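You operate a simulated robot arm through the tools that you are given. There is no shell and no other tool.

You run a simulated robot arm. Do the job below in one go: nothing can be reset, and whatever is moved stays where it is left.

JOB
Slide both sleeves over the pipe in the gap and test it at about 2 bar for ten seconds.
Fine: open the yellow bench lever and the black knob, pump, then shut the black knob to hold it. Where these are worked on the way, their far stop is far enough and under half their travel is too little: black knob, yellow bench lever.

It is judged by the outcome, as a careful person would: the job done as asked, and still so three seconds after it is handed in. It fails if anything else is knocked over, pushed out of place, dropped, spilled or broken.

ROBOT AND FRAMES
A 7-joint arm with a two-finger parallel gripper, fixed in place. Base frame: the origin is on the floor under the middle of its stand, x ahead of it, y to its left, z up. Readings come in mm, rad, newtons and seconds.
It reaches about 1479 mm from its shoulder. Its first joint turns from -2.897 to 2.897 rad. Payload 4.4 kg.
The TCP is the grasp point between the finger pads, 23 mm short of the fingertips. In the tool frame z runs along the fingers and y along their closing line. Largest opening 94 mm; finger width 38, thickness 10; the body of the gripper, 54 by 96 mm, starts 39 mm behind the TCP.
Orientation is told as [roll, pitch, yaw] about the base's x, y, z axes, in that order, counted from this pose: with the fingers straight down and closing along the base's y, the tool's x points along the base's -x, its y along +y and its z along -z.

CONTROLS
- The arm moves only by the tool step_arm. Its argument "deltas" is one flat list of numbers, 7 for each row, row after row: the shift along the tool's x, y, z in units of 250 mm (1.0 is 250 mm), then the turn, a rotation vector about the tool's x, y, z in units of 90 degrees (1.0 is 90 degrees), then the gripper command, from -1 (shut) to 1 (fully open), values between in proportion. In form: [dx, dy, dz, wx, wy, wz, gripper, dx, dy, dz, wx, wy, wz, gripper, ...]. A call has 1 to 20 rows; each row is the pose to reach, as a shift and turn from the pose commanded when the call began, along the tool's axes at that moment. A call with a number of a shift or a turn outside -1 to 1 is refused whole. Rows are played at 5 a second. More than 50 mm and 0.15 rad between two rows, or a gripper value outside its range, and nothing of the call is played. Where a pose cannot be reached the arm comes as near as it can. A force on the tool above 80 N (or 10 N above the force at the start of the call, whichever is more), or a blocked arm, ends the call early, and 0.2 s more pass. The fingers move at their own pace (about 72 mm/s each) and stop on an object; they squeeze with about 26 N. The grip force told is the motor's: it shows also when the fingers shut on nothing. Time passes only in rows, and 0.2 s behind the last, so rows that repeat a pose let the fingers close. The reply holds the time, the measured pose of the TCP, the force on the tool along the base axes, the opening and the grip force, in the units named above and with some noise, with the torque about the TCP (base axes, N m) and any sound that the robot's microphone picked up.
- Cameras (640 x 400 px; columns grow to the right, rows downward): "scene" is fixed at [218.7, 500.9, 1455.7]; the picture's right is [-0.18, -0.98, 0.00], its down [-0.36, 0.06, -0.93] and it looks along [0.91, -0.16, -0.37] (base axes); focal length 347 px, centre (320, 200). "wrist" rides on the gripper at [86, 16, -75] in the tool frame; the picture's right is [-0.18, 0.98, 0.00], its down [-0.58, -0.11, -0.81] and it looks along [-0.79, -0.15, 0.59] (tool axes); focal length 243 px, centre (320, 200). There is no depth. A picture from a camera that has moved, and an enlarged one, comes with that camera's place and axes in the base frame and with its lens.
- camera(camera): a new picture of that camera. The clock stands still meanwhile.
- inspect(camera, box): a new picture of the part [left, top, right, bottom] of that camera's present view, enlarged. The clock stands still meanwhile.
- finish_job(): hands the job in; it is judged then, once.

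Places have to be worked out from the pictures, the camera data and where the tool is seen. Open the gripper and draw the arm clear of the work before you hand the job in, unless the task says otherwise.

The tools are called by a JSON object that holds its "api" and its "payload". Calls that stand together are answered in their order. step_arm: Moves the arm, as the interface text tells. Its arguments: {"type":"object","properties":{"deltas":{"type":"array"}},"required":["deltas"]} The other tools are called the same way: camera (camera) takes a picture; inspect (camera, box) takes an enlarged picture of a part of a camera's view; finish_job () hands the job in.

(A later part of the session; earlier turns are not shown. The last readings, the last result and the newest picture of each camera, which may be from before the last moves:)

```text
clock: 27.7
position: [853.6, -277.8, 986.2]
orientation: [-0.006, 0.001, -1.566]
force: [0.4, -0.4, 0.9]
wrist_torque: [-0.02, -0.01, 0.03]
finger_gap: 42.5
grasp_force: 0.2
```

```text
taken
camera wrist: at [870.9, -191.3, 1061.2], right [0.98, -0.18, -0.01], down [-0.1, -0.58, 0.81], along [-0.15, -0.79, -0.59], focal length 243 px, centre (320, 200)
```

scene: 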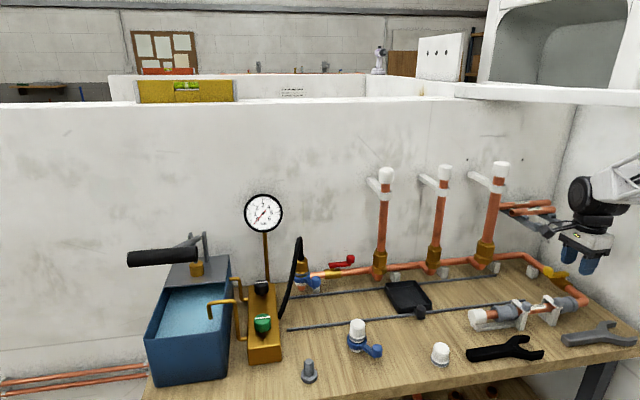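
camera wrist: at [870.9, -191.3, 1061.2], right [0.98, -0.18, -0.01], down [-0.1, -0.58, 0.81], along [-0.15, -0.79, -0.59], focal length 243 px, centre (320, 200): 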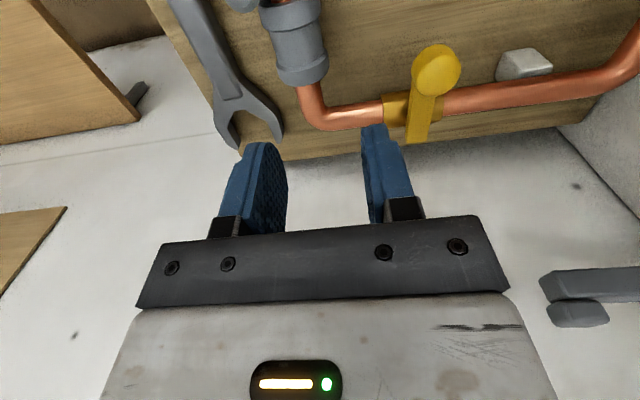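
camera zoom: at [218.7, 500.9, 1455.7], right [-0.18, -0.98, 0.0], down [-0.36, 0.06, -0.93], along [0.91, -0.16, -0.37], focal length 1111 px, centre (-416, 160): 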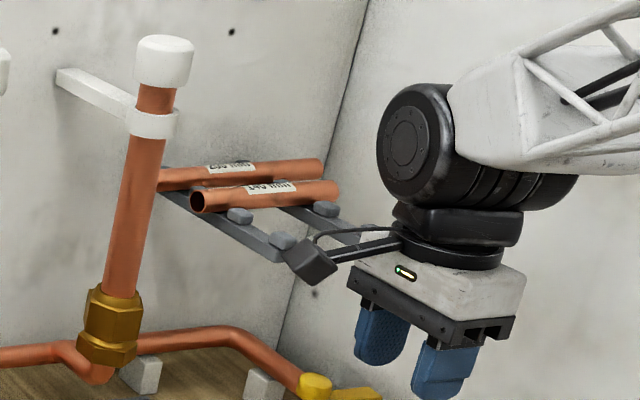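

No damage is visible: the two spare pipes still lie on the rack as before. The rack's arm ends are near x≈960, z≈1030 above the lever, so I tilt the gripper 25° (body leaning toward the robot) before approaching the lever knob.

{"api": "step_arm", "payload": {"deltas": [0, 0, 0.02, -0.06, 0, 0, 0.15, 0, 0, 0.04, -0.12, 0, 0, 0.15, 0, 0, 0.06, -0.18, 0, 0, 0.15, 0, 0, 0.07, -0.24, 0, 0, 0.15, 0, 0, 0.08, -0.278, 0, 0, 0.15, 0, 0, 0.08, -0.278, 0, 0, 0.15]}}

{"api": "camera", "payload": {"camera": "wrist"}}

{"api": "inspect", "payload": {"camera": "scene", "box": [460, 150, 640, 275]}}

```text
clock: 29.1
position: [854.4, -278.2, 968.1]
orientation: [0.431, 0.002, -1.567]
force: [0.1, -0.1, -0.6]
wrist_torque: [-0.01, 0.0, 0.0]
finger_gap: 54.3
grasp_force: 0.1
```

```text
taken
camera wrist: at [837.7, -191.7, 1042.0], right [0.89, -0.18, 0.41], down [-0.43, -0.58, 0.69], along [0.11, -0.79, -0.6], focal length 243 px, centre (320, 200)
```

wrist: 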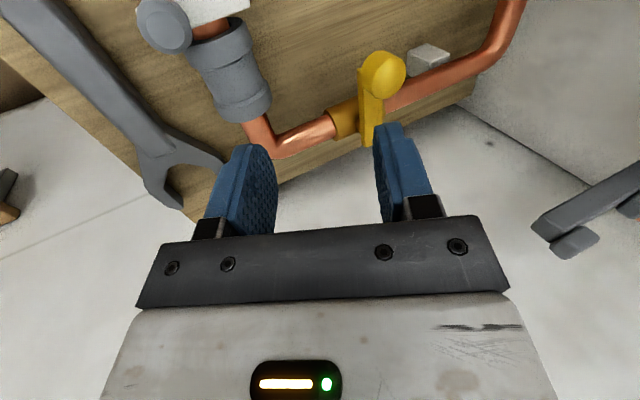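

```text
3.20 times, centred on (550, 212) of scene
camera zoom: at [218.7, 500.9, 1455.7], right [-0.18, -0.98, 0.0], down [-0.36, 0.06, -0.93], along [0.91, -0.16, -0.37], focal length 1111 px, centre (-416, 160)
```

zoom: 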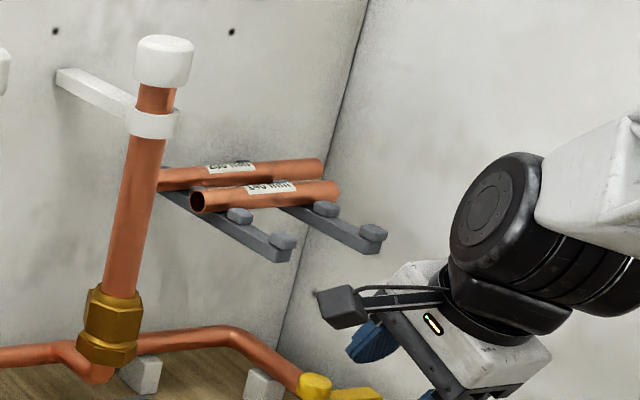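

The tilt matches, and the knob is confirmed near (930,-279,904). To stay under the rack, I approach in a low arc from the +y side: first to y≈-200, then forward and down to (930,-200,908).

{"api": "step_arm", "payload": {"deltas": [0.11, 0, 0, 0, 0, 0, 0.15, 0.21, 0, 0, 0, 0, 0, 0.15, 0.312, 0, 0, 0, 0, 0, 0.15, 0.312, 0.033, 0.077, 0, 0, 0, 0.15, 0.312, 0.066, 0.154, 0, 0, 0, 0.15, 0.312, 0.095, 0.211, 0, 0, 0, 0.15, 0.312, 0.123, 0.268, 0, 0, 0, 0.15, 0.312, 0.15, 0.307, 0, 0, 0, 0.15, 0.312, 0.176, 0.345, 0, 0, 0, 0.15, 0.312, 0.176, 0.345, 0, 0, 0, 0.15]}}

{"api": "camera", "payload": {"camera": "wrist"}}

{"api": "inspect", "payload": {"camera": "scene", "box": [440, 150, 640, 305]}}

```text
clock: 31.3
position: [931.0, -200.1, 908.4]
orientation: [0.43, 0.003, -1.567]
force: [-0.5, 0.9, -0.3]
wrist_torque: [0.0, -0.01, 0.04]
finger_gap: 54.0
grasp_force: 0.0
```

```text
taken
camera wrist: at [914.0, -113.7, 981.6], right [0.89, -0.18, 0.41], down [-0.43, -0.58, 0.69], along [0.11, -0.79, -0.6], focal length 243 px, centre (320, 200)
```

wrist: 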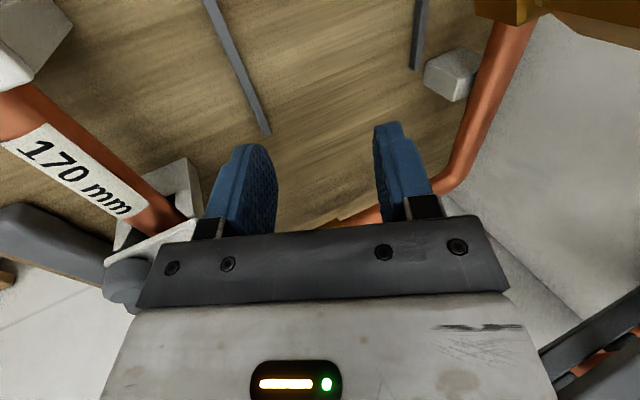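

```text
2.58 times, centred on (540, 228) of scene
camera zoom: at [218.7, 500.9, 1455.7], right [-0.18, -0.98, 0.0], down [-0.36, 0.06, -0.93], along [0.91, -0.16, -0.37], focal length 896 px, centre (-248, 129)
```

zoom: 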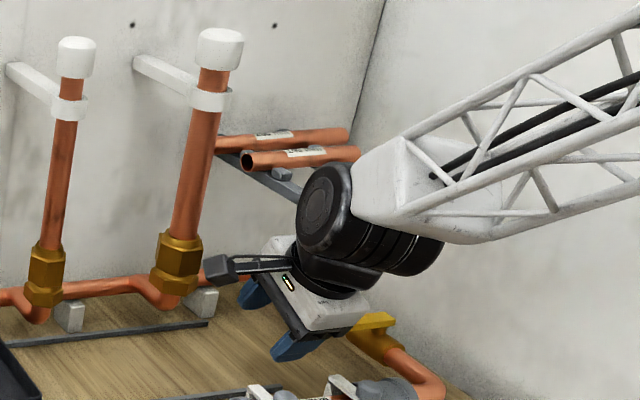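

The gripper is at the right height and clear of the rack. I slide in -y so that the fingers straddle the yellow knob.

{"api": "step_arm", "payload": {"deltas": [-0.06, 0, 0, 0, 0, 0, 0.15, -0.12, 0, 0, 0, 0, 0, 0.15, -0.17, 0, 0, 0, 0, 0, 0.15, -0.21, 0, 0, 0, 0, 0, 0.15, -0.25, 0, 0, 0, 0, 0, 0.15, -0.28, 0, 0, 0, 0, 0, 0.15, -0.31, 0, 0, 0, 0, 0, 0.15]}}

{"api": "camera", "payload": {"camera": "wrist"}}

{"api": "inspect", "payload": {"camera": "scene", "box": [460, 170, 640, 305]}}

```text
clock: 32.9
position: [930.4, -277.4, 908.2]
orientation: [0.429, 0.003, -1.567]
force: [-0.6, -0.9, -0.1]
wrist_torque: [0.04, -0.01, -0.03]
finger_gap: 54.1
grasp_force: 0.1
```

```text
taken
camera wrist: at [914.6, -190.4, 982.3], right [0.89, -0.18, 0.41], down [-0.43, -0.58, 0.69], along [0.11, -0.79, -0.6], focal length 243 px, centre (320, 200)
```

wrist: 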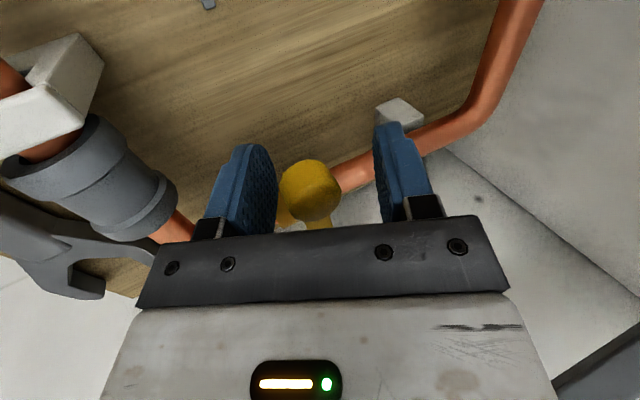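

```text
2.96 times, centred on (550, 238) of scene
camera zoom: at [218.7, 500.9, 1455.7], right [-0.18, -0.98, 0.0], down [-0.36, 0.06, -0.93], along [0.91, -0.16, -0.37], focal length 1029 px, centre (-362, 89)
```

zoom: 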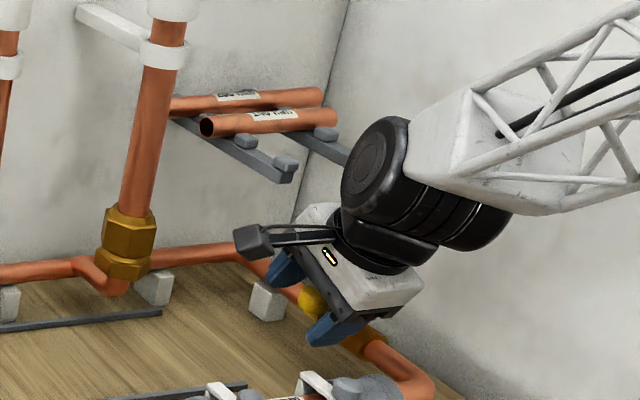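

The knob is between the fingers but closer to the near one (knob at about x≈926). I shift 5 mm back to centre on it and narrow the fingers to about 34 mm as a loose cage.

{"api": "step_arm", "payload": {"deltas": [-0.01, -0.018, -0.008, 0, 0, 0, 0.15, -0.015, -0.018, -0.008, 0, 0, 0, -0.1, -0.015, -0.018, -0.008, 0, 0, 0, -0.277, -0.015, -0.018, -0.008, 0, 0, 0, -0.277, -0.015, -0.018, -0.008, 0, 0, 0, -0.277]}}

{"api": "inspect", "payload": {"camera": "wrist", "box": [180, 80, 460, 250]}}

```text
clock: 34.1
position: [926.0, -280.2, 907.7]
orientation: [0.428, 0.003, -1.569]
force: [0.6, 1.1, -0.7]
wrist_torque: [-0.01, 0.01, 0.02]
finger_gap: 33.6
grasp_force: 0.1
```

```text
2.29 times, centred on (320, 165) of wrist
camera zoom: at [909.3, -193.9, 981.9], right [0.89, -0.18, 0.41], down [-0.43, -0.58, 0.69], along [0.11, -0.79, -0.6], focal length 555 px, centre (320, 280)
```

zoom: 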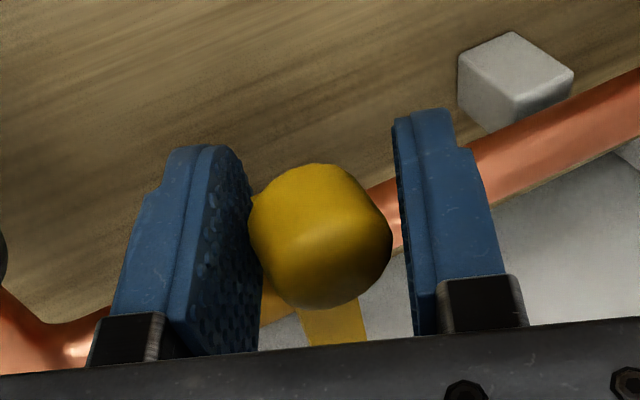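

The knob is centred in the loose cage. I pull gently 5 mm toward -x to test the opening direction.

{"api": "step_arm", "payload": {"deltas": [0, -0.006, -0.0027, 0, 0, 0, -0.277, 0, -0.012, -0.0055, 0, 0, 0, -0.277, -0.0005, -0.018, -0.0083, 0, 0, 0, -0.277, -0.0005, -0.018, -0.0083, 0, 0, 0, -0.277]}}

{"api": "inspect", "payload": {"camera": "wrist", "box": [180, 80, 460, 250]}}

```text
clock: 35.1
position: [920.9, -281.2, 908.4]
orientation: [0.43, 0.001, -1.567]
force: [1.1, 0.1, 0.4]
wrist_torque: [-0.02, -0.02, -0.02]
finger_gap: 34.2
grasp_force: 0.3
```

```text
2.29 times, centred on (320, 165) of wrist
camera zoom: at [904.1, -194.1, 982.5], right [0.89, -0.18, 0.41], down [-0.43, -0.58, 0.69], along [0.11, -0.79, -0.6], focal length 555 px, centre (320, 280)
```

zoom: 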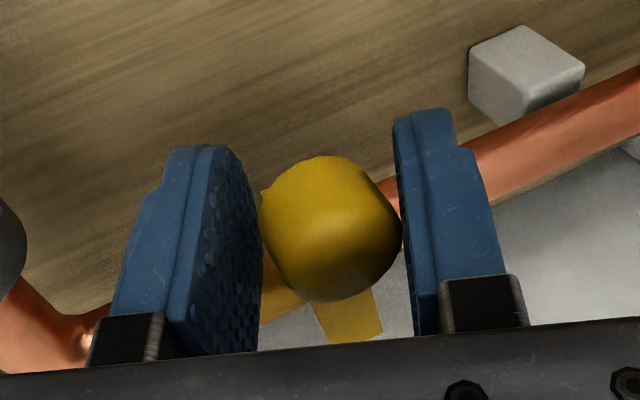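

The knob is now nearly at the far finger, with no force yet. I pull another 6 mm in small steps.

{"api": "step_arm", "payload": {"deltas": [0, -0.006, -0.0027, 0, 0, 0, -0.277, -0.001, -0.012, -0.0055, 0, 0, 0, -0.277, -0.0015, -0.018, -0.0083, 0, 0, 0, -0.277, -0.002, -0.022, -0.01, 0, 0, 0, -0.277, -0.002, -0.022, -0.01, 0, 0, 0, -0.277]}}

{"api": "inspect", "payload": {"camera": "wrist", "box": [180, 80, 460, 250]}}

```text
clock: 36.3
position: [913.5, -281.6, 907.5]
orientation: [0.429, 0.001, -1.568]
force: [0.0, -0.7, 0.3]
wrist_torque: [-0.01, 0.0, 0.03]
finger_gap: 33.6
grasp_force: 0.2
```

```text
2.29 times, centred on (320, 165) of wrist
camera zoom: at [897.4, -195.2, 981.7], right [0.89, -0.18, 0.41], down [-0.43, -0.58, 0.69], along [0.11, -0.79, -0.6], focal length 555 px, centre (320, 280)
```

zoom: 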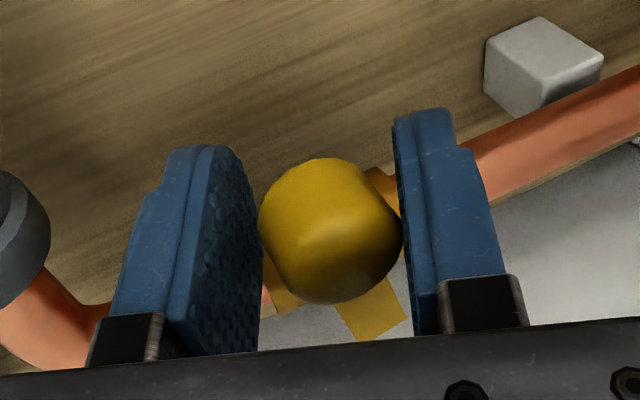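

The lever follows freely toward -x, so that is its opening direction. I continue along the arc, turning the cage along with it and rising 6 mm to clear the pipe below.

{"api": "step_arm", "payload": {"deltas": [-0.0092, -0.0178, -0.017, 0, 0.0325, -0.0707, -0.277, -0.02, -0.034, -0.0332, 0, 0.065, -0.1413, -0.277, -0.0332, -0.0485, -0.0487, 0, 0.0975, -0.212, -0.277, -0.0512, -0.0674, -0.0574, 0, 0.1347, -0.2927, -0.277, -0.0676, -0.0827, -0.0644, 0, 0.1393, -0.3028, -0.277, -0.0888, -0.0979, -0.0714, 0, 0.1393, -0.3028, -0.277]}}

{"api": "camera", "payload": {"camera": "wrist"}}

{"api": "inspect", "payload": {"camera": "scene", "box": [460, 170, 640, 305]}}

```text
clock: 37.7
position: [883.7, -304.4, 914.3]
orientation: [0.433, 0.001, -1.045]
force: [-0.6, 1.0, 0.3]
wrist_torque: [0.01, 0.02, -0.01]
finger_gap: 34.2
grasp_force: 0.4
```

```text
taken
camera wrist: at [826.3, -237.2, 987.9], right [0.86, 0.29, 0.41], down [-0.08, -0.72, 0.69], along [0.49, -0.63, -0.6], focal length 243 px, centre (320, 200)
```

wrist: 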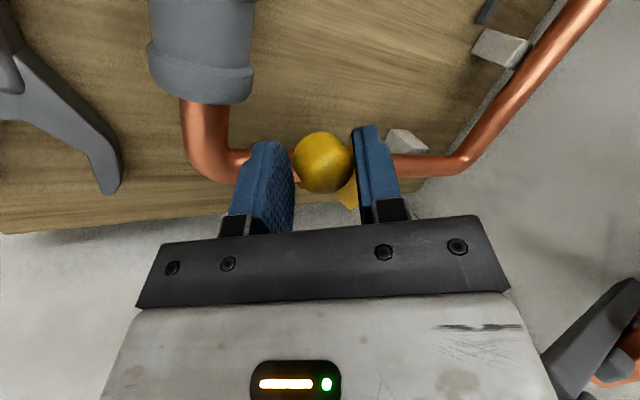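

```text
2.96 times, centred on (550, 238) of scene
camera zoom: at [218.7, 500.9, 1455.7], right [-0.18, -0.98, 0.0], down [-0.36, 0.06, -0.93], along [0.91, -0.16, -0.37], focal length 1029 px, centre (-362, 89)
```

zoom: 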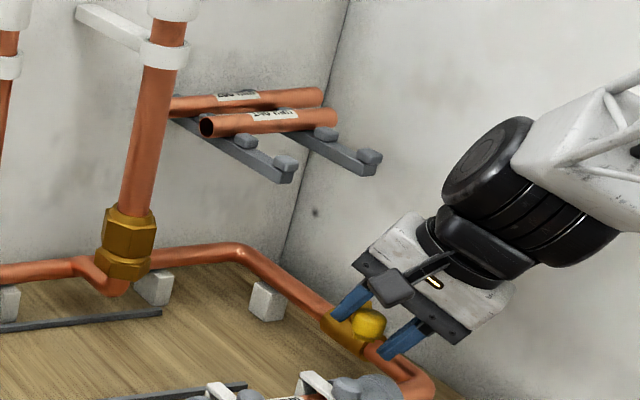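

The lever is past halfway and follows without resistance. I continue along the arc toward its far stop.

{"api": "step_arm", "payload": {"deltas": [-0.0108, -0.0187, -0.0086, 0, 0, 0, -0.277, -0.0268, -0.0384, -0.0177, 0, 0, 0, -0.277, -0.0452, -0.056, -0.0258, 0, 0, 0, -0.277, -0.0637, -0.0691, -0.0318, 0, 0, 0, -0.277, -0.0837, -0.0804, -0.037, 0, 0, 0, -0.277, -0.0837, -0.0804, -0.037, 0, 0, 0, -0.277]}}

{"api": "camera", "payload": {"camera": "wrist"}}

{"api": "inspect", "payload": {"camera": "scene", "box": [500, 230, 640, 320]}}

```text
clock: 39.1
position: [876.8, -332.8, 915.4]
orientation: [0.432, 0.001, -1.045]
force: [-0.9, 5.2, 23.6]
wrist_torque: [0.21, -0.66, 0.27]
finger_gap: 39.0
grasp_force: 6.2
```

```text
taken
camera wrist: at [819.0, -266.9, 989.4], right [0.86, 0.29, 0.41], down [-0.09, -0.72, 0.69], along [0.5, -0.63, -0.6], focal length 243 px, centre (320, 200)
```

wrist: 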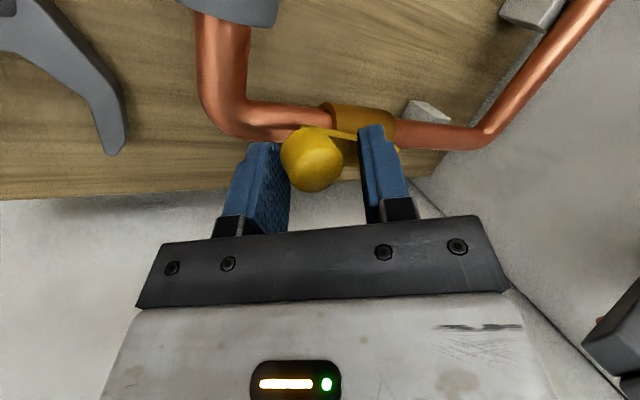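

```text
4.44 times, centred on (570, 275) of scene
camera zoom: at [218.7, 500.9, 1455.7], right [-0.18, -0.98, 0.0], down [-0.36, 0.06, -0.93], along [0.91, -0.16, -0.37], focal length 1543 px, centre (-791, -133)
```

zoom: 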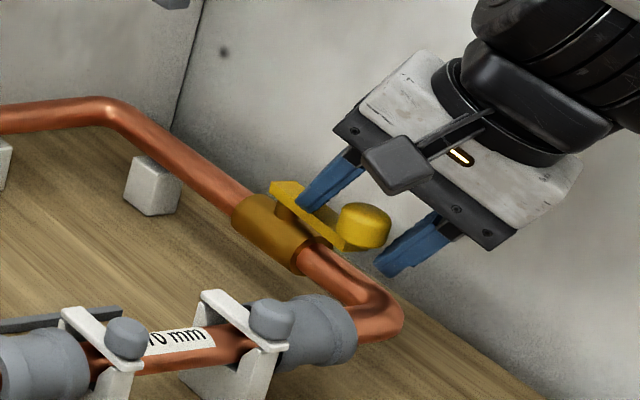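

The lever now lies along the pipe, at its open stop, and the far fingertip presses lightly on its bar. I open a little and withdraw along the tool axis, then look.

{"api": "step_arm", "payload": {"deltas": [0, 0.004, -0.01, 0, 0, 0, 0.0, 0, 0.004, -0.04, 0, 0, 0, 0.15, 0, 0.004, -0.12, 0, 0, 0, 0.15, 0, 0.004, -0.22, 0, 0, 0, 0.15, 0, 0.004, -0.32, 0, 0, 0, 0.15, 0, 0.004, -0.32, 0, 0, 0, 0.15]}}

{"api": "camera", "payload": {"camera": "wrist"}}

{"api": "inspect", "payload": {"camera": "scene", "box": [480, 230, 640, 335]}}

```text
clock: 40.5
position: [848.9, -351.1, 988.6]
orientation: [0.43, 0.001, -1.045]
force: [-0.5, -0.2, -0.2]
wrist_torque: [0.02, 0.03, 0.01]
finger_gap: 54.1
grasp_force: 0.0
```

```text
taken
camera wrist: at [791.2, -284.1, 1061.7], right [0.87, 0.29, 0.41], down [-0.08, -0.72, 0.69], along [0.49, -0.63, -0.6], focal length 243 px, centre (320, 200)
```

wrist: 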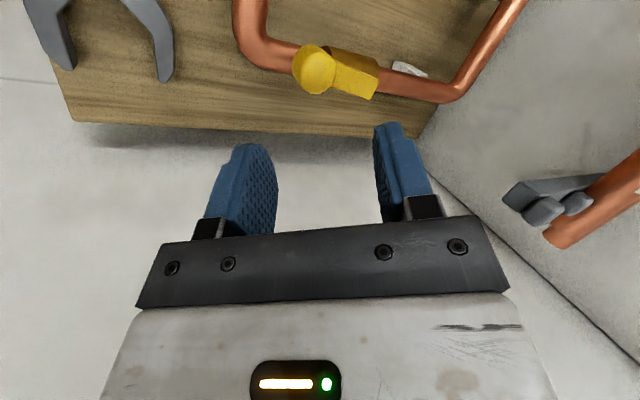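

```text
3.81 times, centred on (560, 282) of scene
camera zoom: at [218.7, 500.9, 1455.7], right [-0.18, -0.98, 0.0], down [-0.36, 0.06, -0.93], along [0.91, -0.16, -0.37], focal length 1322 px, centre (-594, -114)
```

zoom: 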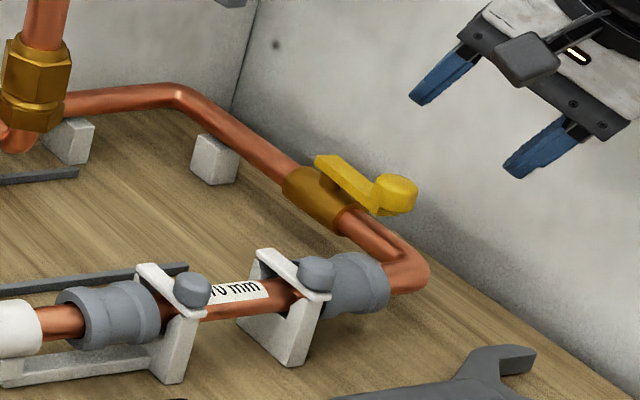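

The yellow lever is fully along the pipe: open. Now I straighten the tool and move up and back before crossing to the pump side.

{"api": "step_arm", "payload": {"deltas": [0.06, -0.002, -0.09, 0.055, 0, 0, 0.15, 0.12, -0.005, -0.18, 0.11, 0, 0, 0.15, 0.18, -0.007, -0.27, 0.165, 0, 0, 0.15, 0.24, -0.01, -0.36, 0.22, 0, 0, 0.15, 0.298, -0.012, -0.446, 0.274, 0, 0, 0.15, 0.298, -0.012, -0.446, 0.274, 0, 0, 0.15]}}

```text
clock: 41.9
position: [768.3, -310.1, 1086.0]
orientation: [-0.001, 0.002, -1.044]
force: [0.0, 0.5, -0.4]
wrist_torque: [0.01, 0.01, -0.02]
finger_gap: 54.0
grasp_force: 0.0
```

Tool is vertical again. I turn it back to yaw 0 while moving across toward the middle of the bench at safe height.

{"api": "step_arm", "payload": {"deltas": [0.108, 0.034, -0.03, 0, 0, -0.083, 0.15, 0.215, 0.068, -0.06, 0, 0, -0.166, 0.15, 0.323, 0.101, -0.09, 0, 0, -0.249, 0.15, 0.43, 0.135, -0.12, 0, 0, -0.332, 0.15, 0.538, 0.169, -0.15, 0, 0, -0.415, 0.15, 0.646, 0.203, -0.18, 0, 0, -0.498, 0.15, 0.753, 0.236, -0.21, 0, 0, -0.582, 0.15, 0.861, 0.27, -0.24, 0, 0, -0.665, 0.15]}}

```text
clock: 43.7
position: [719.0, -90.1, 1148.8]
orientation: [0.002, 0.002, 0.002]
force: [0.3, -0.3, -0.1]
wrist_torque: [-0.02, 0.02, 0.0]
finger_gap: 54.0
grasp_force: 0.1
```

The arm is at (719,-90,1149). I move +y toward the manifold in one 250 mm stretch, then another, staying in front of the bench.

{"api": "step_arm", "payload": {"deltas": [0, 0.16, 0, 0, 0, 0, 0.15, 0, 0.33, 0, 0, 0, 0, 0.15, 0, 0.5, 0, 0, 0, 0, 0.15, 0, 0.67, 0, 0, 0, 0, 0.15, 0, 0.84, 0, 0, 0, 0, 0.15, 0, 1, 0, 0, 0, 0, 0.15]}}

{"api": "step_arm", "payload": {"deltas": [0, 0.16, 0, 0, 0, 0, 0.15, 0, 0.33, 0, 0, 0, 0, 0.15, 0, 0.5, 0, 0, 0, 0, 0.15, 0, 0.67, 0, 0, 0, 0, 0.15, 0, 0.84, 0, 0, 0, 0, 0.15, 0, 0.96, 0, 0, 0, 0, 0.15]}}

{"api": "camera", "payload": {"camera": "wrist"}}

{"api": "camera", "payload": {"camera": "scene"}}

```text
clock: 45.1
position: [718.7, 160.6, 1147.9]
orientation: [0.003, 0.003, 0.0]
force: [0.4, 0.0, 0.9]
wrist_torque: [-0.04, 0.01, 0.01]
finger_gap: 54.3
grasp_force: 0.1
```

```text
clock: 46.5
position: [719.7, 402.7, 1150.4]
orientation: [0.002, 0.001, 0.001]
force: [-0.6, -0.8, -0.1]
wrist_torque: [-0.04, -0.01, 0.03]
finger_gap: 54.2
grasp_force: 0.1
```

```text
taken
camera wrist: at [632.7, 420.3, 1223.9], right [0.18, 0.98, 0.0], down [0.58, -0.11, 0.81], along [0.79, -0.15, -0.59], focal length 243 px, centre (320, 200)
```

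wrist: 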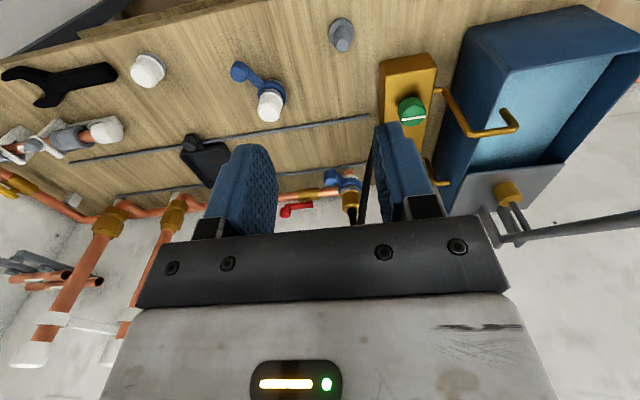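

```text
taken
```

scene: 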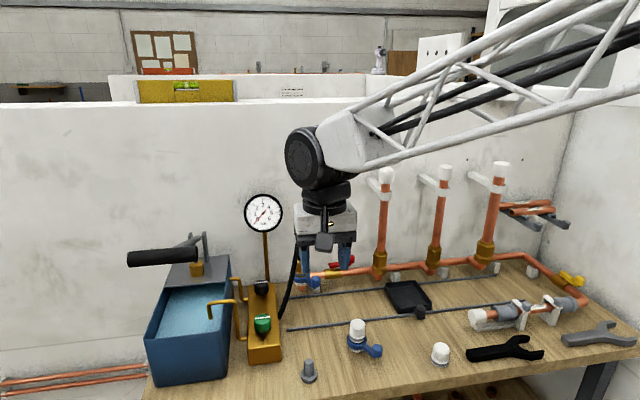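

The manifold, tank and pump are ahead. I move to (650,620,1250) to see the pump handle and the knobs properly.

{"api": "step_arm", "payload": {"deltas": [0.04, 0.124, -0.06, 0, 0, 0, 0.15, 0.08, 0.248, -0.12, 0, 0, 0, 0.15, 0.12, 0.372, -0.18, 0, 0, 0, 0.15, 0.16, 0.496, -0.24, 0, 0, 0, 0.15, 0.2, 0.62, -0.3, 0, 0, 0, 0.15, 0.24, 0.744, -0.36, 0, 0, 0, 0.15, 0.276, 0.868, -0.4, 0, 0, 0, 0.15]}}

{"api": "camera", "payload": {"camera": "wrist"}}

{"api": "camera", "payload": {"camera": "scene"}}

```text
clock: 48.1
position: [648.1, 617.0, 1250.2]
orientation: [0.001, 0.001, -0.002]
force: [-0.6, -0.4, 0.8]
wrist_torque: [-0.01, 0.02, 0.05]
finger_gap: 54.0
grasp_force: 0.0
```

```text
taken
camera wrist: at [561.5, 633.9, 1324.6], right [0.18, 0.98, 0.0], down [0.58, -0.11, 0.81], along [0.79, -0.15, -0.59], focal length 243 px, centre (320, 200)
```

wrist: 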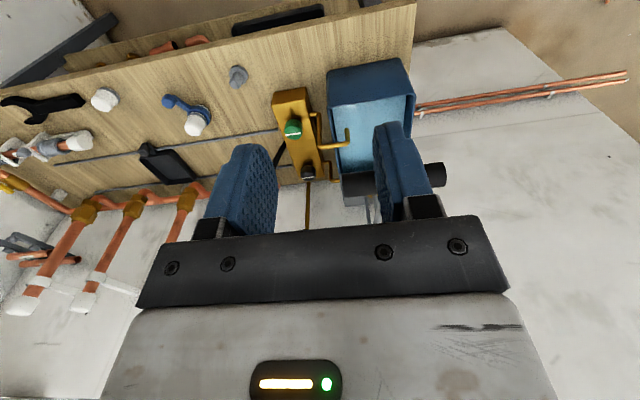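

```text
taken
```

scene: 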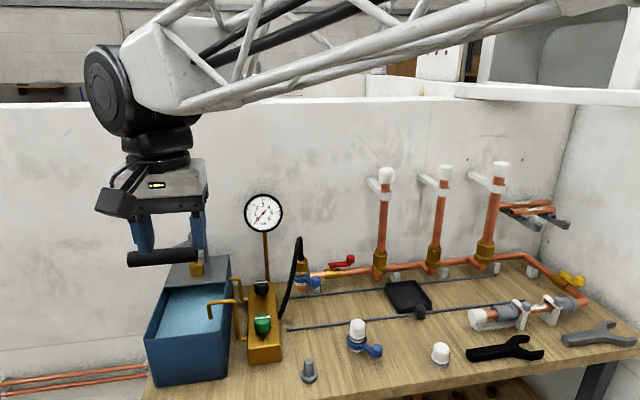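

The pump handle is a T-bar along y at about (787, 622–733, 1137), raised. Now I enlarge the manifold knobs and the gauge to see their states.

{"api": "inspect", "payload": {"camera": "scene", "box": [200, 260, 320, 370]}}

{"api": "inspect", "payload": {"camera": "scene", "box": [238, 188, 288, 238]}}

{"api": "inspect", "payload": {"camera": "wrist", "box": [250, 60, 450, 210]}}

{"api": "inspect", "payload": {"camera": "scene", "box": [270, 220, 400, 310]}}

{"api": "inspect", "payload": {"camera": "scene", "box": [120, 220, 260, 300]}}

```text
3.64 times, centred on (260, 315) of scene
camera zoom: at [218.7, 500.9, 1455.7], right [-0.18, -0.98, 0.0], down [-0.36, 0.06, -0.93], along [0.91, -0.16, -0.37], focal length 1262 px, centre (538, -218)
```

zoom: 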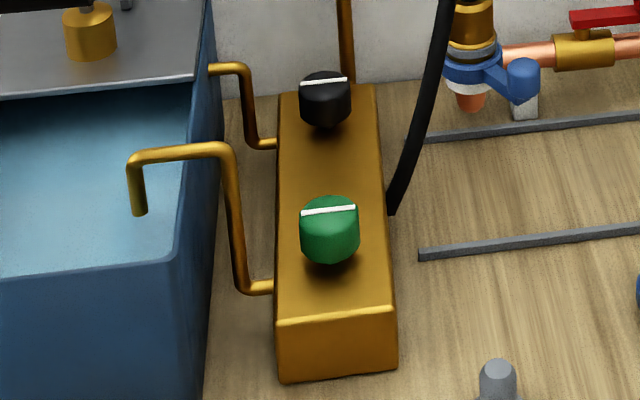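

```text
8.00 times, centred on (263, 213) of scene
camera zoom: at [218.7, 500.9, 1455.7], right [-0.18, -0.98, 0.0], down [-0.36, 0.06, -0.93], along [0.91, -0.16, -0.37], focal length 2777 px, centre (776, 96)
```

zoom: 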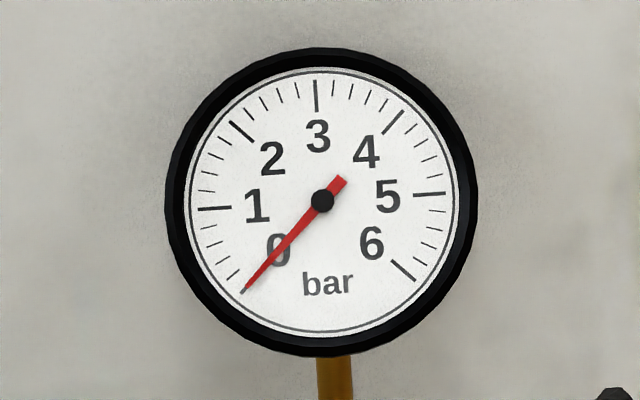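

```text
2.67 times, centred on (350, 135) of wrist
camera zoom: at [561.5, 633.9, 1324.6], right [0.18, 0.98, 0.0], down [0.58, -0.11, 0.81], along [0.79, -0.15, -0.59], focal length 647 px, centre (240, 373)
```

zoom: 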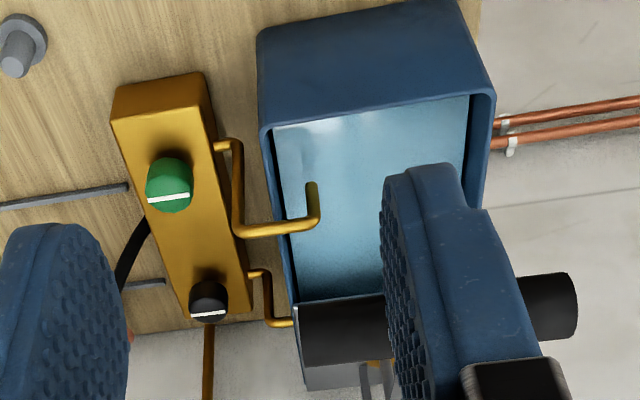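

```text
4.44 times, centred on (335, 265) of scene
camera zoom: at [218.7, 500.9, 1455.7], right [-0.18, -0.98, 0.0], down [-0.36, 0.06, -0.93], along [0.91, -0.16, -0.37], focal length 1543 px, centre (253, -89)
```

zoom: 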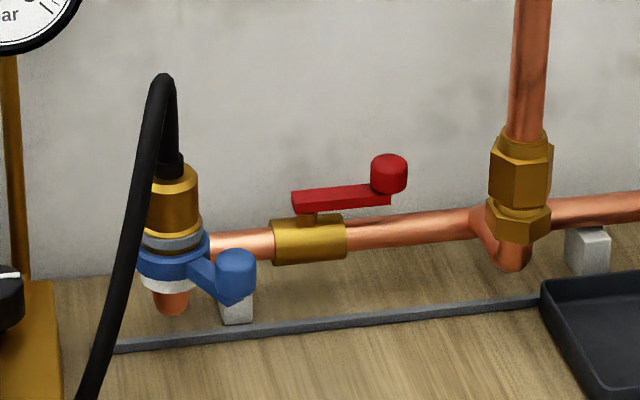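

```text
4.57 times, centred on (190, 260) of scene
camera zoom: at [218.7, 500.9, 1455.7], right [-0.18, -0.98, 0.0], down [-0.36, 0.06, -0.93], along [0.91, -0.16, -0.37], focal length 1587 px, centre (914, -74)
```

zoom: 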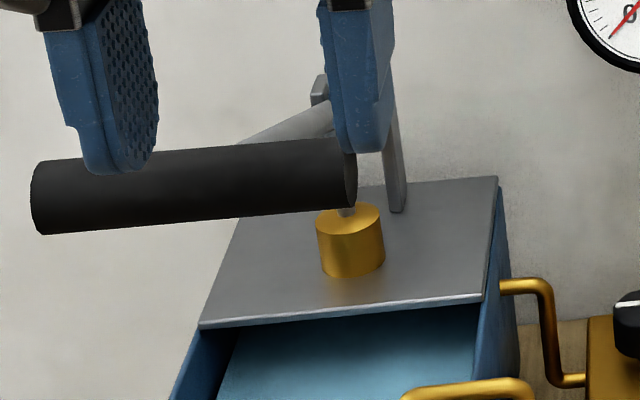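

Red lever is along its pipe (open) and the hose coupling is seated. The gauge reads 0, and both manifold knobs have their white line across the block. The black knob is near (1004,519), with its top at about 912. I first move sideways and then forward with the tool leaning 20° toward the robot, to stay clear of the gauge.

{"api": "step_arm", "payload": {"deltas": [0, -0.15, 0, 0, 0, 0, 0.15, 0, -0.3, 0.05, 0, 0, 0, 0.15, -0.05, -0.392, 0.15, 0, -0.04, 0, 0.15, -0.2, -0.392, 0.24, 0, -0.08, 0, 0.15, -0.35, -0.392, 0.33, 0, -0.12, 0, 0.15, -0.5, -0.392, 0.42, 0, -0.16, 0, 0.15, -0.65, -0.392, 0.51, 0, -0.2, 0, 0.15, -0.8, -0.392, 0.6, 0, -0.222, 0, 0.15, -0.8, -0.392, 0.6, 0, -0.222, 0, 0.15]}}

{"api": "camera", "payload": {"camera": "wrist"}}

{"api": "camera", "payload": {"camera": "scene"}}

```text
clock: 50.1
position: [851.1, 520.9, 1097.4]
orientation: [0.001, -0.35, -0.001]
force: [-1.1, 0.2, 0.3]
wrist_torque: [-0.03, 0.04, 0.05]
finger_gap: 54.1
grasp_force: 0.0
```

```text
taken
camera wrist: at [744.4, 536.2, 1136.2], right [0.17, 0.98, 0.06], down [0.27, -0.11, 0.96], along [0.95, -0.15, -0.29], focal length 243 px, centre (320, 200)
```

wrist: 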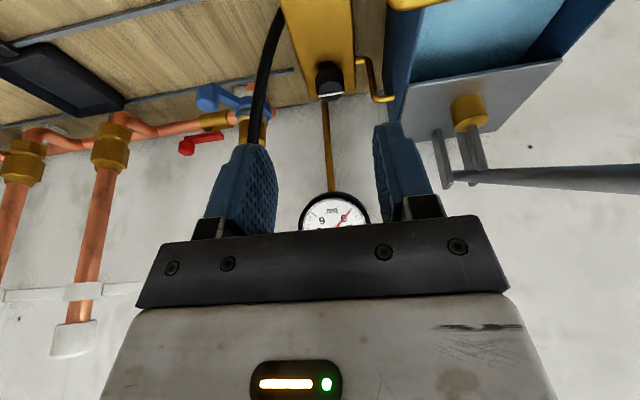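

```text
taken
```

scene: 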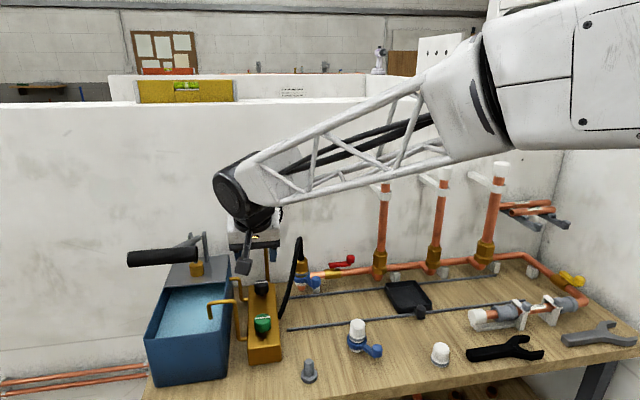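

The knob is confirmed at about (1004.5, 518.5), top z≈912. I move to a point 50 mm above it, keeping the lean.

{"api": "step_arm", "payload": {"deltas": [-0.066, -0.002, 0.118, 0, 0, 0, 0.15, -0.131, -0.004, 0.235, 0, 0, 0, 0.15, -0.197, -0.006, 0.353, 0, 0, 0, 0.15, -0.263, -0.008, 0.471, 0, 0, 0, 0.15, -0.328, -0.0096, 0.588, 0, 0, 0, 0.15, -0.394, -0.0096, 0.706, 0, 0, 0, 0.15, -0.394, -0.0096, 0.706, 0, 0, 0, 0.15]}}

{"api": "camera", "payload": {"camera": "wrist"}}

{"api": "inspect", "payload": {"camera": "scene", "box": [160, 160, 360, 340]}}

```text
clock: 51.7
position: [1001.5, 516.4, 965.5]
orientation: [0.002, -0.348, 0.001]
force: [-0.2, 0.1, 0.1]
wrist_torque: [0.0, -0.02, 0.05]
finger_gap: 54.1
grasp_force: 0.1
```

```text
taken
camera wrist: at [894.8, 533.4, 1005.7], right [0.17, 0.98, 0.06], down [0.27, -0.11, 0.96], along [0.95, -0.15, -0.29], focal length 243 px, centre (320, 200)
```

wrist: 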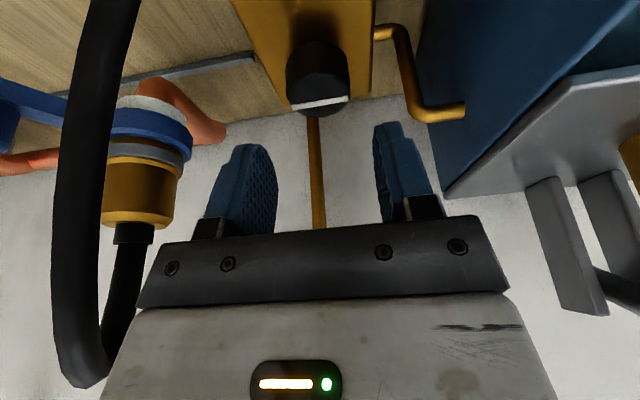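

```text
2.22 times, centred on (260, 250) of scene
camera zoom: at [218.7, 500.9, 1455.7], right [-0.18, -0.98, 0.0], down [-0.36, 0.06, -0.93], along [0.91, -0.16, -0.37], focal length 772 px, centre (453, 89)
```

zoom: 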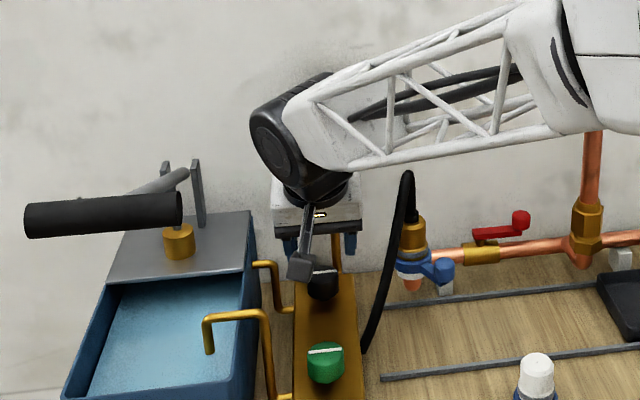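

The knob is below and just ahead of the fingers. I enlarge the wrist and scene views to fix its centre more precisely before going down.

{"api": "inspect", "payload": {"camera": "wrist", "box": [260, 20, 380, 130]}}

{"api": "inspect", "payload": {"camera": "scene", "box": [235, 265, 295, 345]}}

```text
3.64 times, centred on (320, 75) of wrist
camera zoom: at [894.8, 533.4, 1005.7], right [0.17, 0.98, 0.06], down [0.27, -0.11, 0.96], along [0.95, -0.15, -0.29], focal length 882 px, centre (320, 654)
```

zoom: 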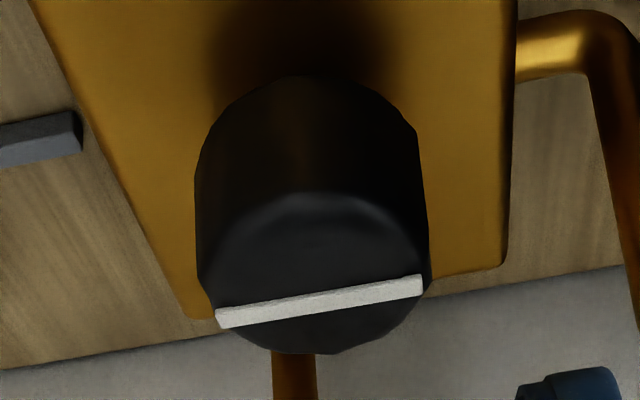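

```text
5.00 times, centred on (265, 305) of scene
camera zoom: at [218.7, 500.9, 1455.7], right [-0.18, -0.98, 0.0], down [-0.36, 0.06, -0.93], along [0.91, -0.16, -0.37], focal length 1736 px, centre (595, -325)
```

zoom: 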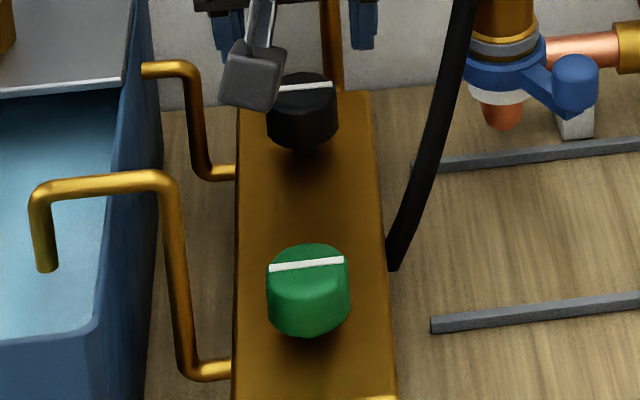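

Combining the views, the black knob is centred near (1013, 518), radius about 19 mm, spanning z≈889–910. I go down around it, with the fingers closing along y and the TCP at about (1009,518,911).

{"api": "step_arm", "payload": {"deltas": [0.012, 0.003, 0.055, 0, 0, 0, 0.15, 0.024, 0.0064, 0.11, 0, 0, 0, 0.15, 0.036, 0.0064, 0.165, 0, 0, 0, 0.15, 0.0466, 0.0064, 0.215, 0, 0, 0, 0.15, 0.0466, 0.0064, 0.215, 0, 0, 0, 0.15]}}

{"api": "camera", "payload": {"camera": "wrist"}}

{"api": "inspect", "payload": {"camera": "scene", "box": [200, 180, 340, 340]}}

```text
clock: 52.9
position: [1009.3, 518.0, 911.3]
orientation: [0.002, -0.349, 0.0]
force: [-0.7, -0.1, -0.1]
wrist_torque: [-0.01, -0.02, 0.02]
finger_gap: 54.1
grasp_force: 0.1
```

```text
taken
camera wrist: at [902.6, 534.4, 951.6], right [0.17, 0.98, 0.06], down [0.27, -0.11, 0.96], along [0.95, -0.15, -0.29], focal length 243 px, centre (320, 200)
```

wrist: 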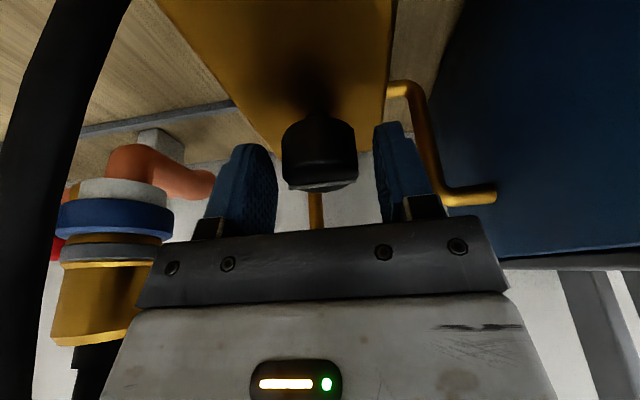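

```text
2.50 times, centred on (270, 260) of scene
camera zoom: at [218.7, 500.9, 1455.7], right [-0.18, -0.98, 0.0], down [-0.36, 0.06, -0.93], along [0.91, -0.16, -0.37], focal length 868 px, centre (445, 50)
```

zoom: 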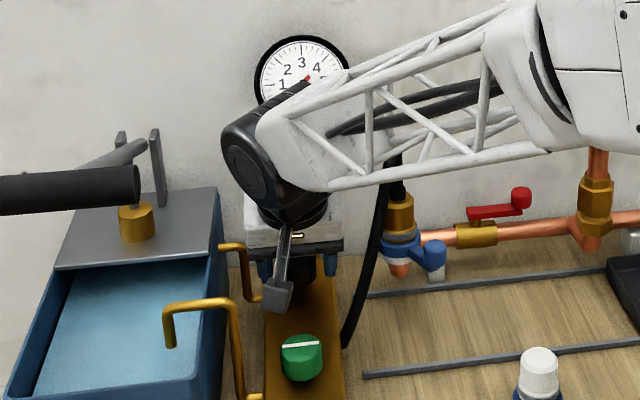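

The knob is well between the fingers. I close on it.

{"api": "step_arm", "payload": {"deltas": [0, 0, 0, 0, 0, 0, -0.1, 0, 0, 0, 0, 0, 0, -0.25, 0, 0, 0, 0, 0, 0, -0.4, 0, 0, 0, 0, 0, 0, -1, 0, 0, 0, 0, 0, 0, -1]}}

{"api": "camera", "payload": {"camera": "wrist"}}

```text
clock: 54.1
position: [1009.5, 518.4, 910.5]
orientation: [0.002, -0.348, 0.0]
force: [-0.4, -1.8, -0.2]
wrist_torque: [-0.13, -0.04, -0.02]
finger_gap: 37.4
grasp_force: 44.9
```

```text
taken
camera wrist: at [902.5, 534.4, 951.6], right [0.17, 0.98, 0.06], down [0.27, -0.11, 0.96], along [0.95, -0.15, -0.29], focal length 243 px, centre (320, 200)
```

wrist: 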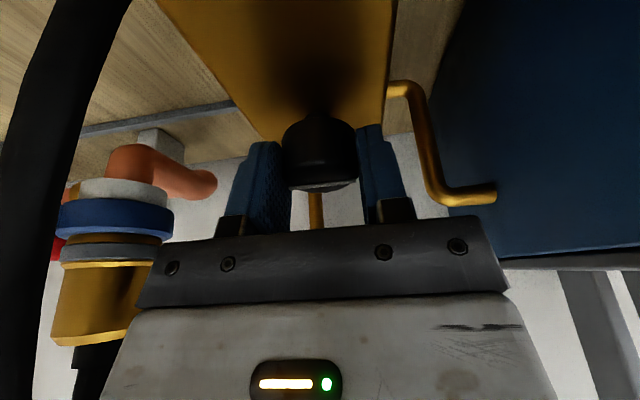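

The grip is centred (37.4 mm, negligible side force). I turn it 10° counter-clockwise (seen from above) as a test of the opening direction.

{"api": "step_arm", "payload": {"deltas": [0, -0.0007, 0, -0.0095, 0, -0.0261, -1, 0, -0.0014, 0, -0.019, 0, -0.0522, -1, 0, -0.0021, 0, -0.0285, 0, -0.0783, -1, 0, -0.0028, 0, -0.0381, 0, -0.1044, -1, 0, -0.0028, 0, -0.0381, 0, -0.1044, -1]}}

{"api": "inspect", "payload": {"camera": "scene", "box": [220, 250, 300, 320]}}

{"api": "camera", "payload": {"camera": "wrist"}}

```text
clock: 55.3
position: [1009.8, 517.2, 911.3]
orientation: [-0.001, -0.348, 0.175]
force: [-10.0, -19.3, 6.0]
wrist_torque: [-0.58, 0.35, -0.07]
finger_gap: 37.4
grasp_force: 45.1
```

```text
5.71 times, centred on (260, 285) of scene
camera zoom: at [218.7, 500.9, 1455.7], right [-0.18, -0.98, 0.0], down [-0.36, 0.06, -0.93], along [0.91, -0.16, -0.37], focal length 1984 px, centre (663, -286)
```

zoom: 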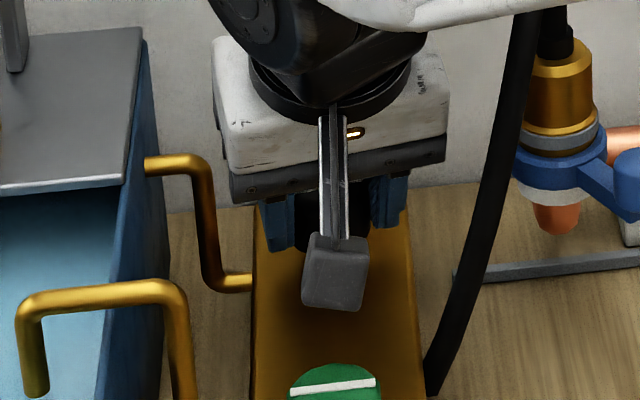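

```text
taken
camera wrist: at [901.4, 514.6, 951.6], right [0.0, 1.0, 0.06], down [0.29, -0.06, 0.96], along [0.96, 0.02, -0.29], focal length 243 px, centre (320, 200)
```

wrist: 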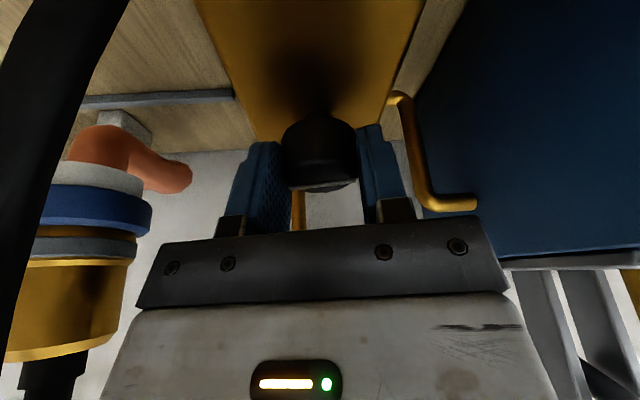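

Torque is small. I enlarge the wrist view to see whether the knob's white line turned with the gripper.

{"api": "inspect", "payload": {"camera": "wrist", "box": [260, 100, 380, 210]}}

```text
3.64 times, centred on (320, 155) of wrist
camera zoom: at [901.4, 514.6, 951.6], right [0.0, 1.0, 0.06], down [0.29, -0.06, 0.96], along [0.96, 0.02, -0.29], focal length 882 px, centre (320, 364)
```

zoom: 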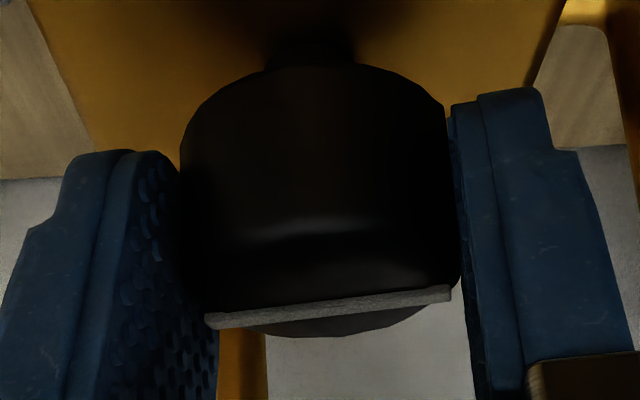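

The line turned with the gripper, so the knob is following. The side force shows the axis is about 7.5 mm ahead of the TCP, so I correct for that and continue counter-clockwise to 42°.

{"api": "step_arm", "payload": {"deltas": [0.0001, -0.0045, 0, -0.0152, 0, -0.0418, -1, 0, -0.0066, 0, -0.0305, 0, -0.0835, -1, -0.0004, -0.0087, 0.0001, -0.0457, 0, -0.1253, -1, -0.0009, -0.0107, 0.0003, -0.0609, 0, -0.167, -1, -0.0015, -0.0127, 0.0005, -0.0762, 0, -0.2088, -1, -0.0022, -0.0146, 0.0008, -0.0914, 0, -0.2505, -1, -0.0031, -0.0165, 0.0011, -0.1067, 0, -0.2923, -1, -0.0041, -0.0183, 0.0015, -0.1219, 0, -0.334, -1, -0.0041, -0.0183, 0.0015, -0.1219, 0, -0.334, -1]}}

{"api": "camera", "payload": {"camera": "wrist"}}

{"api": "inspect", "payload": {"camera": "scene", "box": [200, 180, 340, 320]}}

```text
clock: 57.3
position: [1010.7, 514.0, 911.2]
orientation: [0.005, -0.352, 0.731]
force: [-2.5, -5.1, 1.7]
wrist_torque: [0.11, -0.18, 0.01]
finger_gap: 37.4
grasp_force: 45.3
```

```text
taken
camera wrist: at [920.7, 454.8, 951.5], right [-0.53, 0.85, 0.07], down [0.28, 0.1, 0.96], along [0.8, 0.53, -0.28], focal length 243 px, centre (320, 200)
```

wrist: 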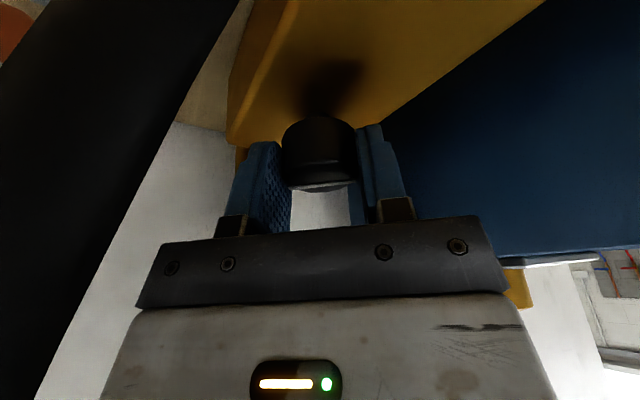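

```text
2.86 times, centred on (270, 250) of scene
camera zoom: at [218.7, 500.9, 1455.7], right [-0.18, -0.98, 0.0], down [-0.36, 0.06, -0.93], along [0.91, -0.16, -0.37], focal length 992 px, centre (463, 57)
```

zoom: 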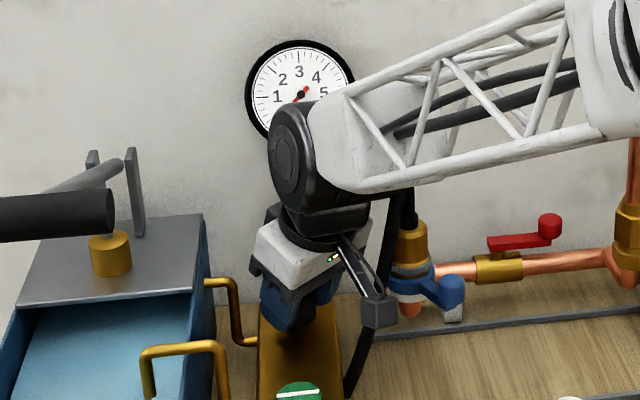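

The knob turned about 42° with almost no side force. The wrist camera is now close to the hose, so I will not turn further in this grip. I check the knob's line.

{"api": "inspect", "payload": {"camera": "wrist", "box": [260, 100, 380, 210]}}

{"api": "inspect", "payload": {"camera": "scene", "box": [230, 260, 300, 330]}}

```text
3.64 times, centred on (320, 155) of wrist
camera zoom: at [920.7, 454.8, 951.5], right [-0.53, 0.85, 0.07], down [0.28, 0.1, 0.96], along [0.8, 0.53, -0.28], focal length 882 px, centre (320, 364)
```

zoom: 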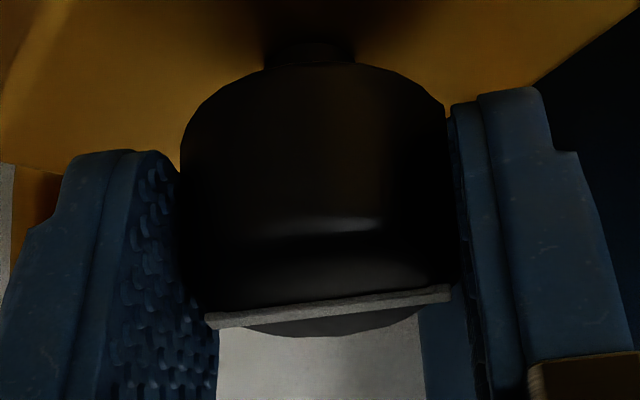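

```text
5.71 times, centred on (265, 295) of scene
camera zoom: at [218.7, 500.9, 1455.7], right [-0.18, -0.98, 0.0], down [-0.36, 0.06, -0.93], along [0.91, -0.16, -0.37], focal length 1984 px, centre (634, -343)
```

zoom: 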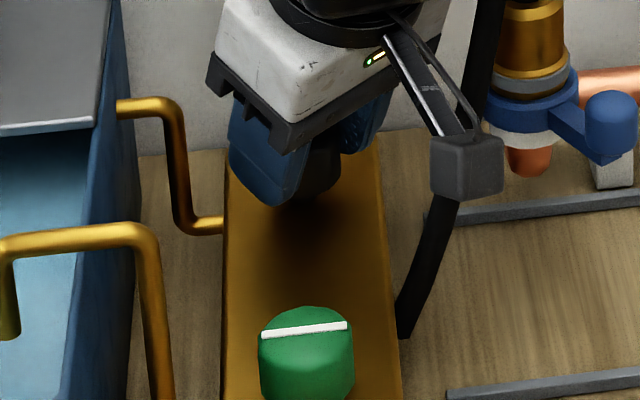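

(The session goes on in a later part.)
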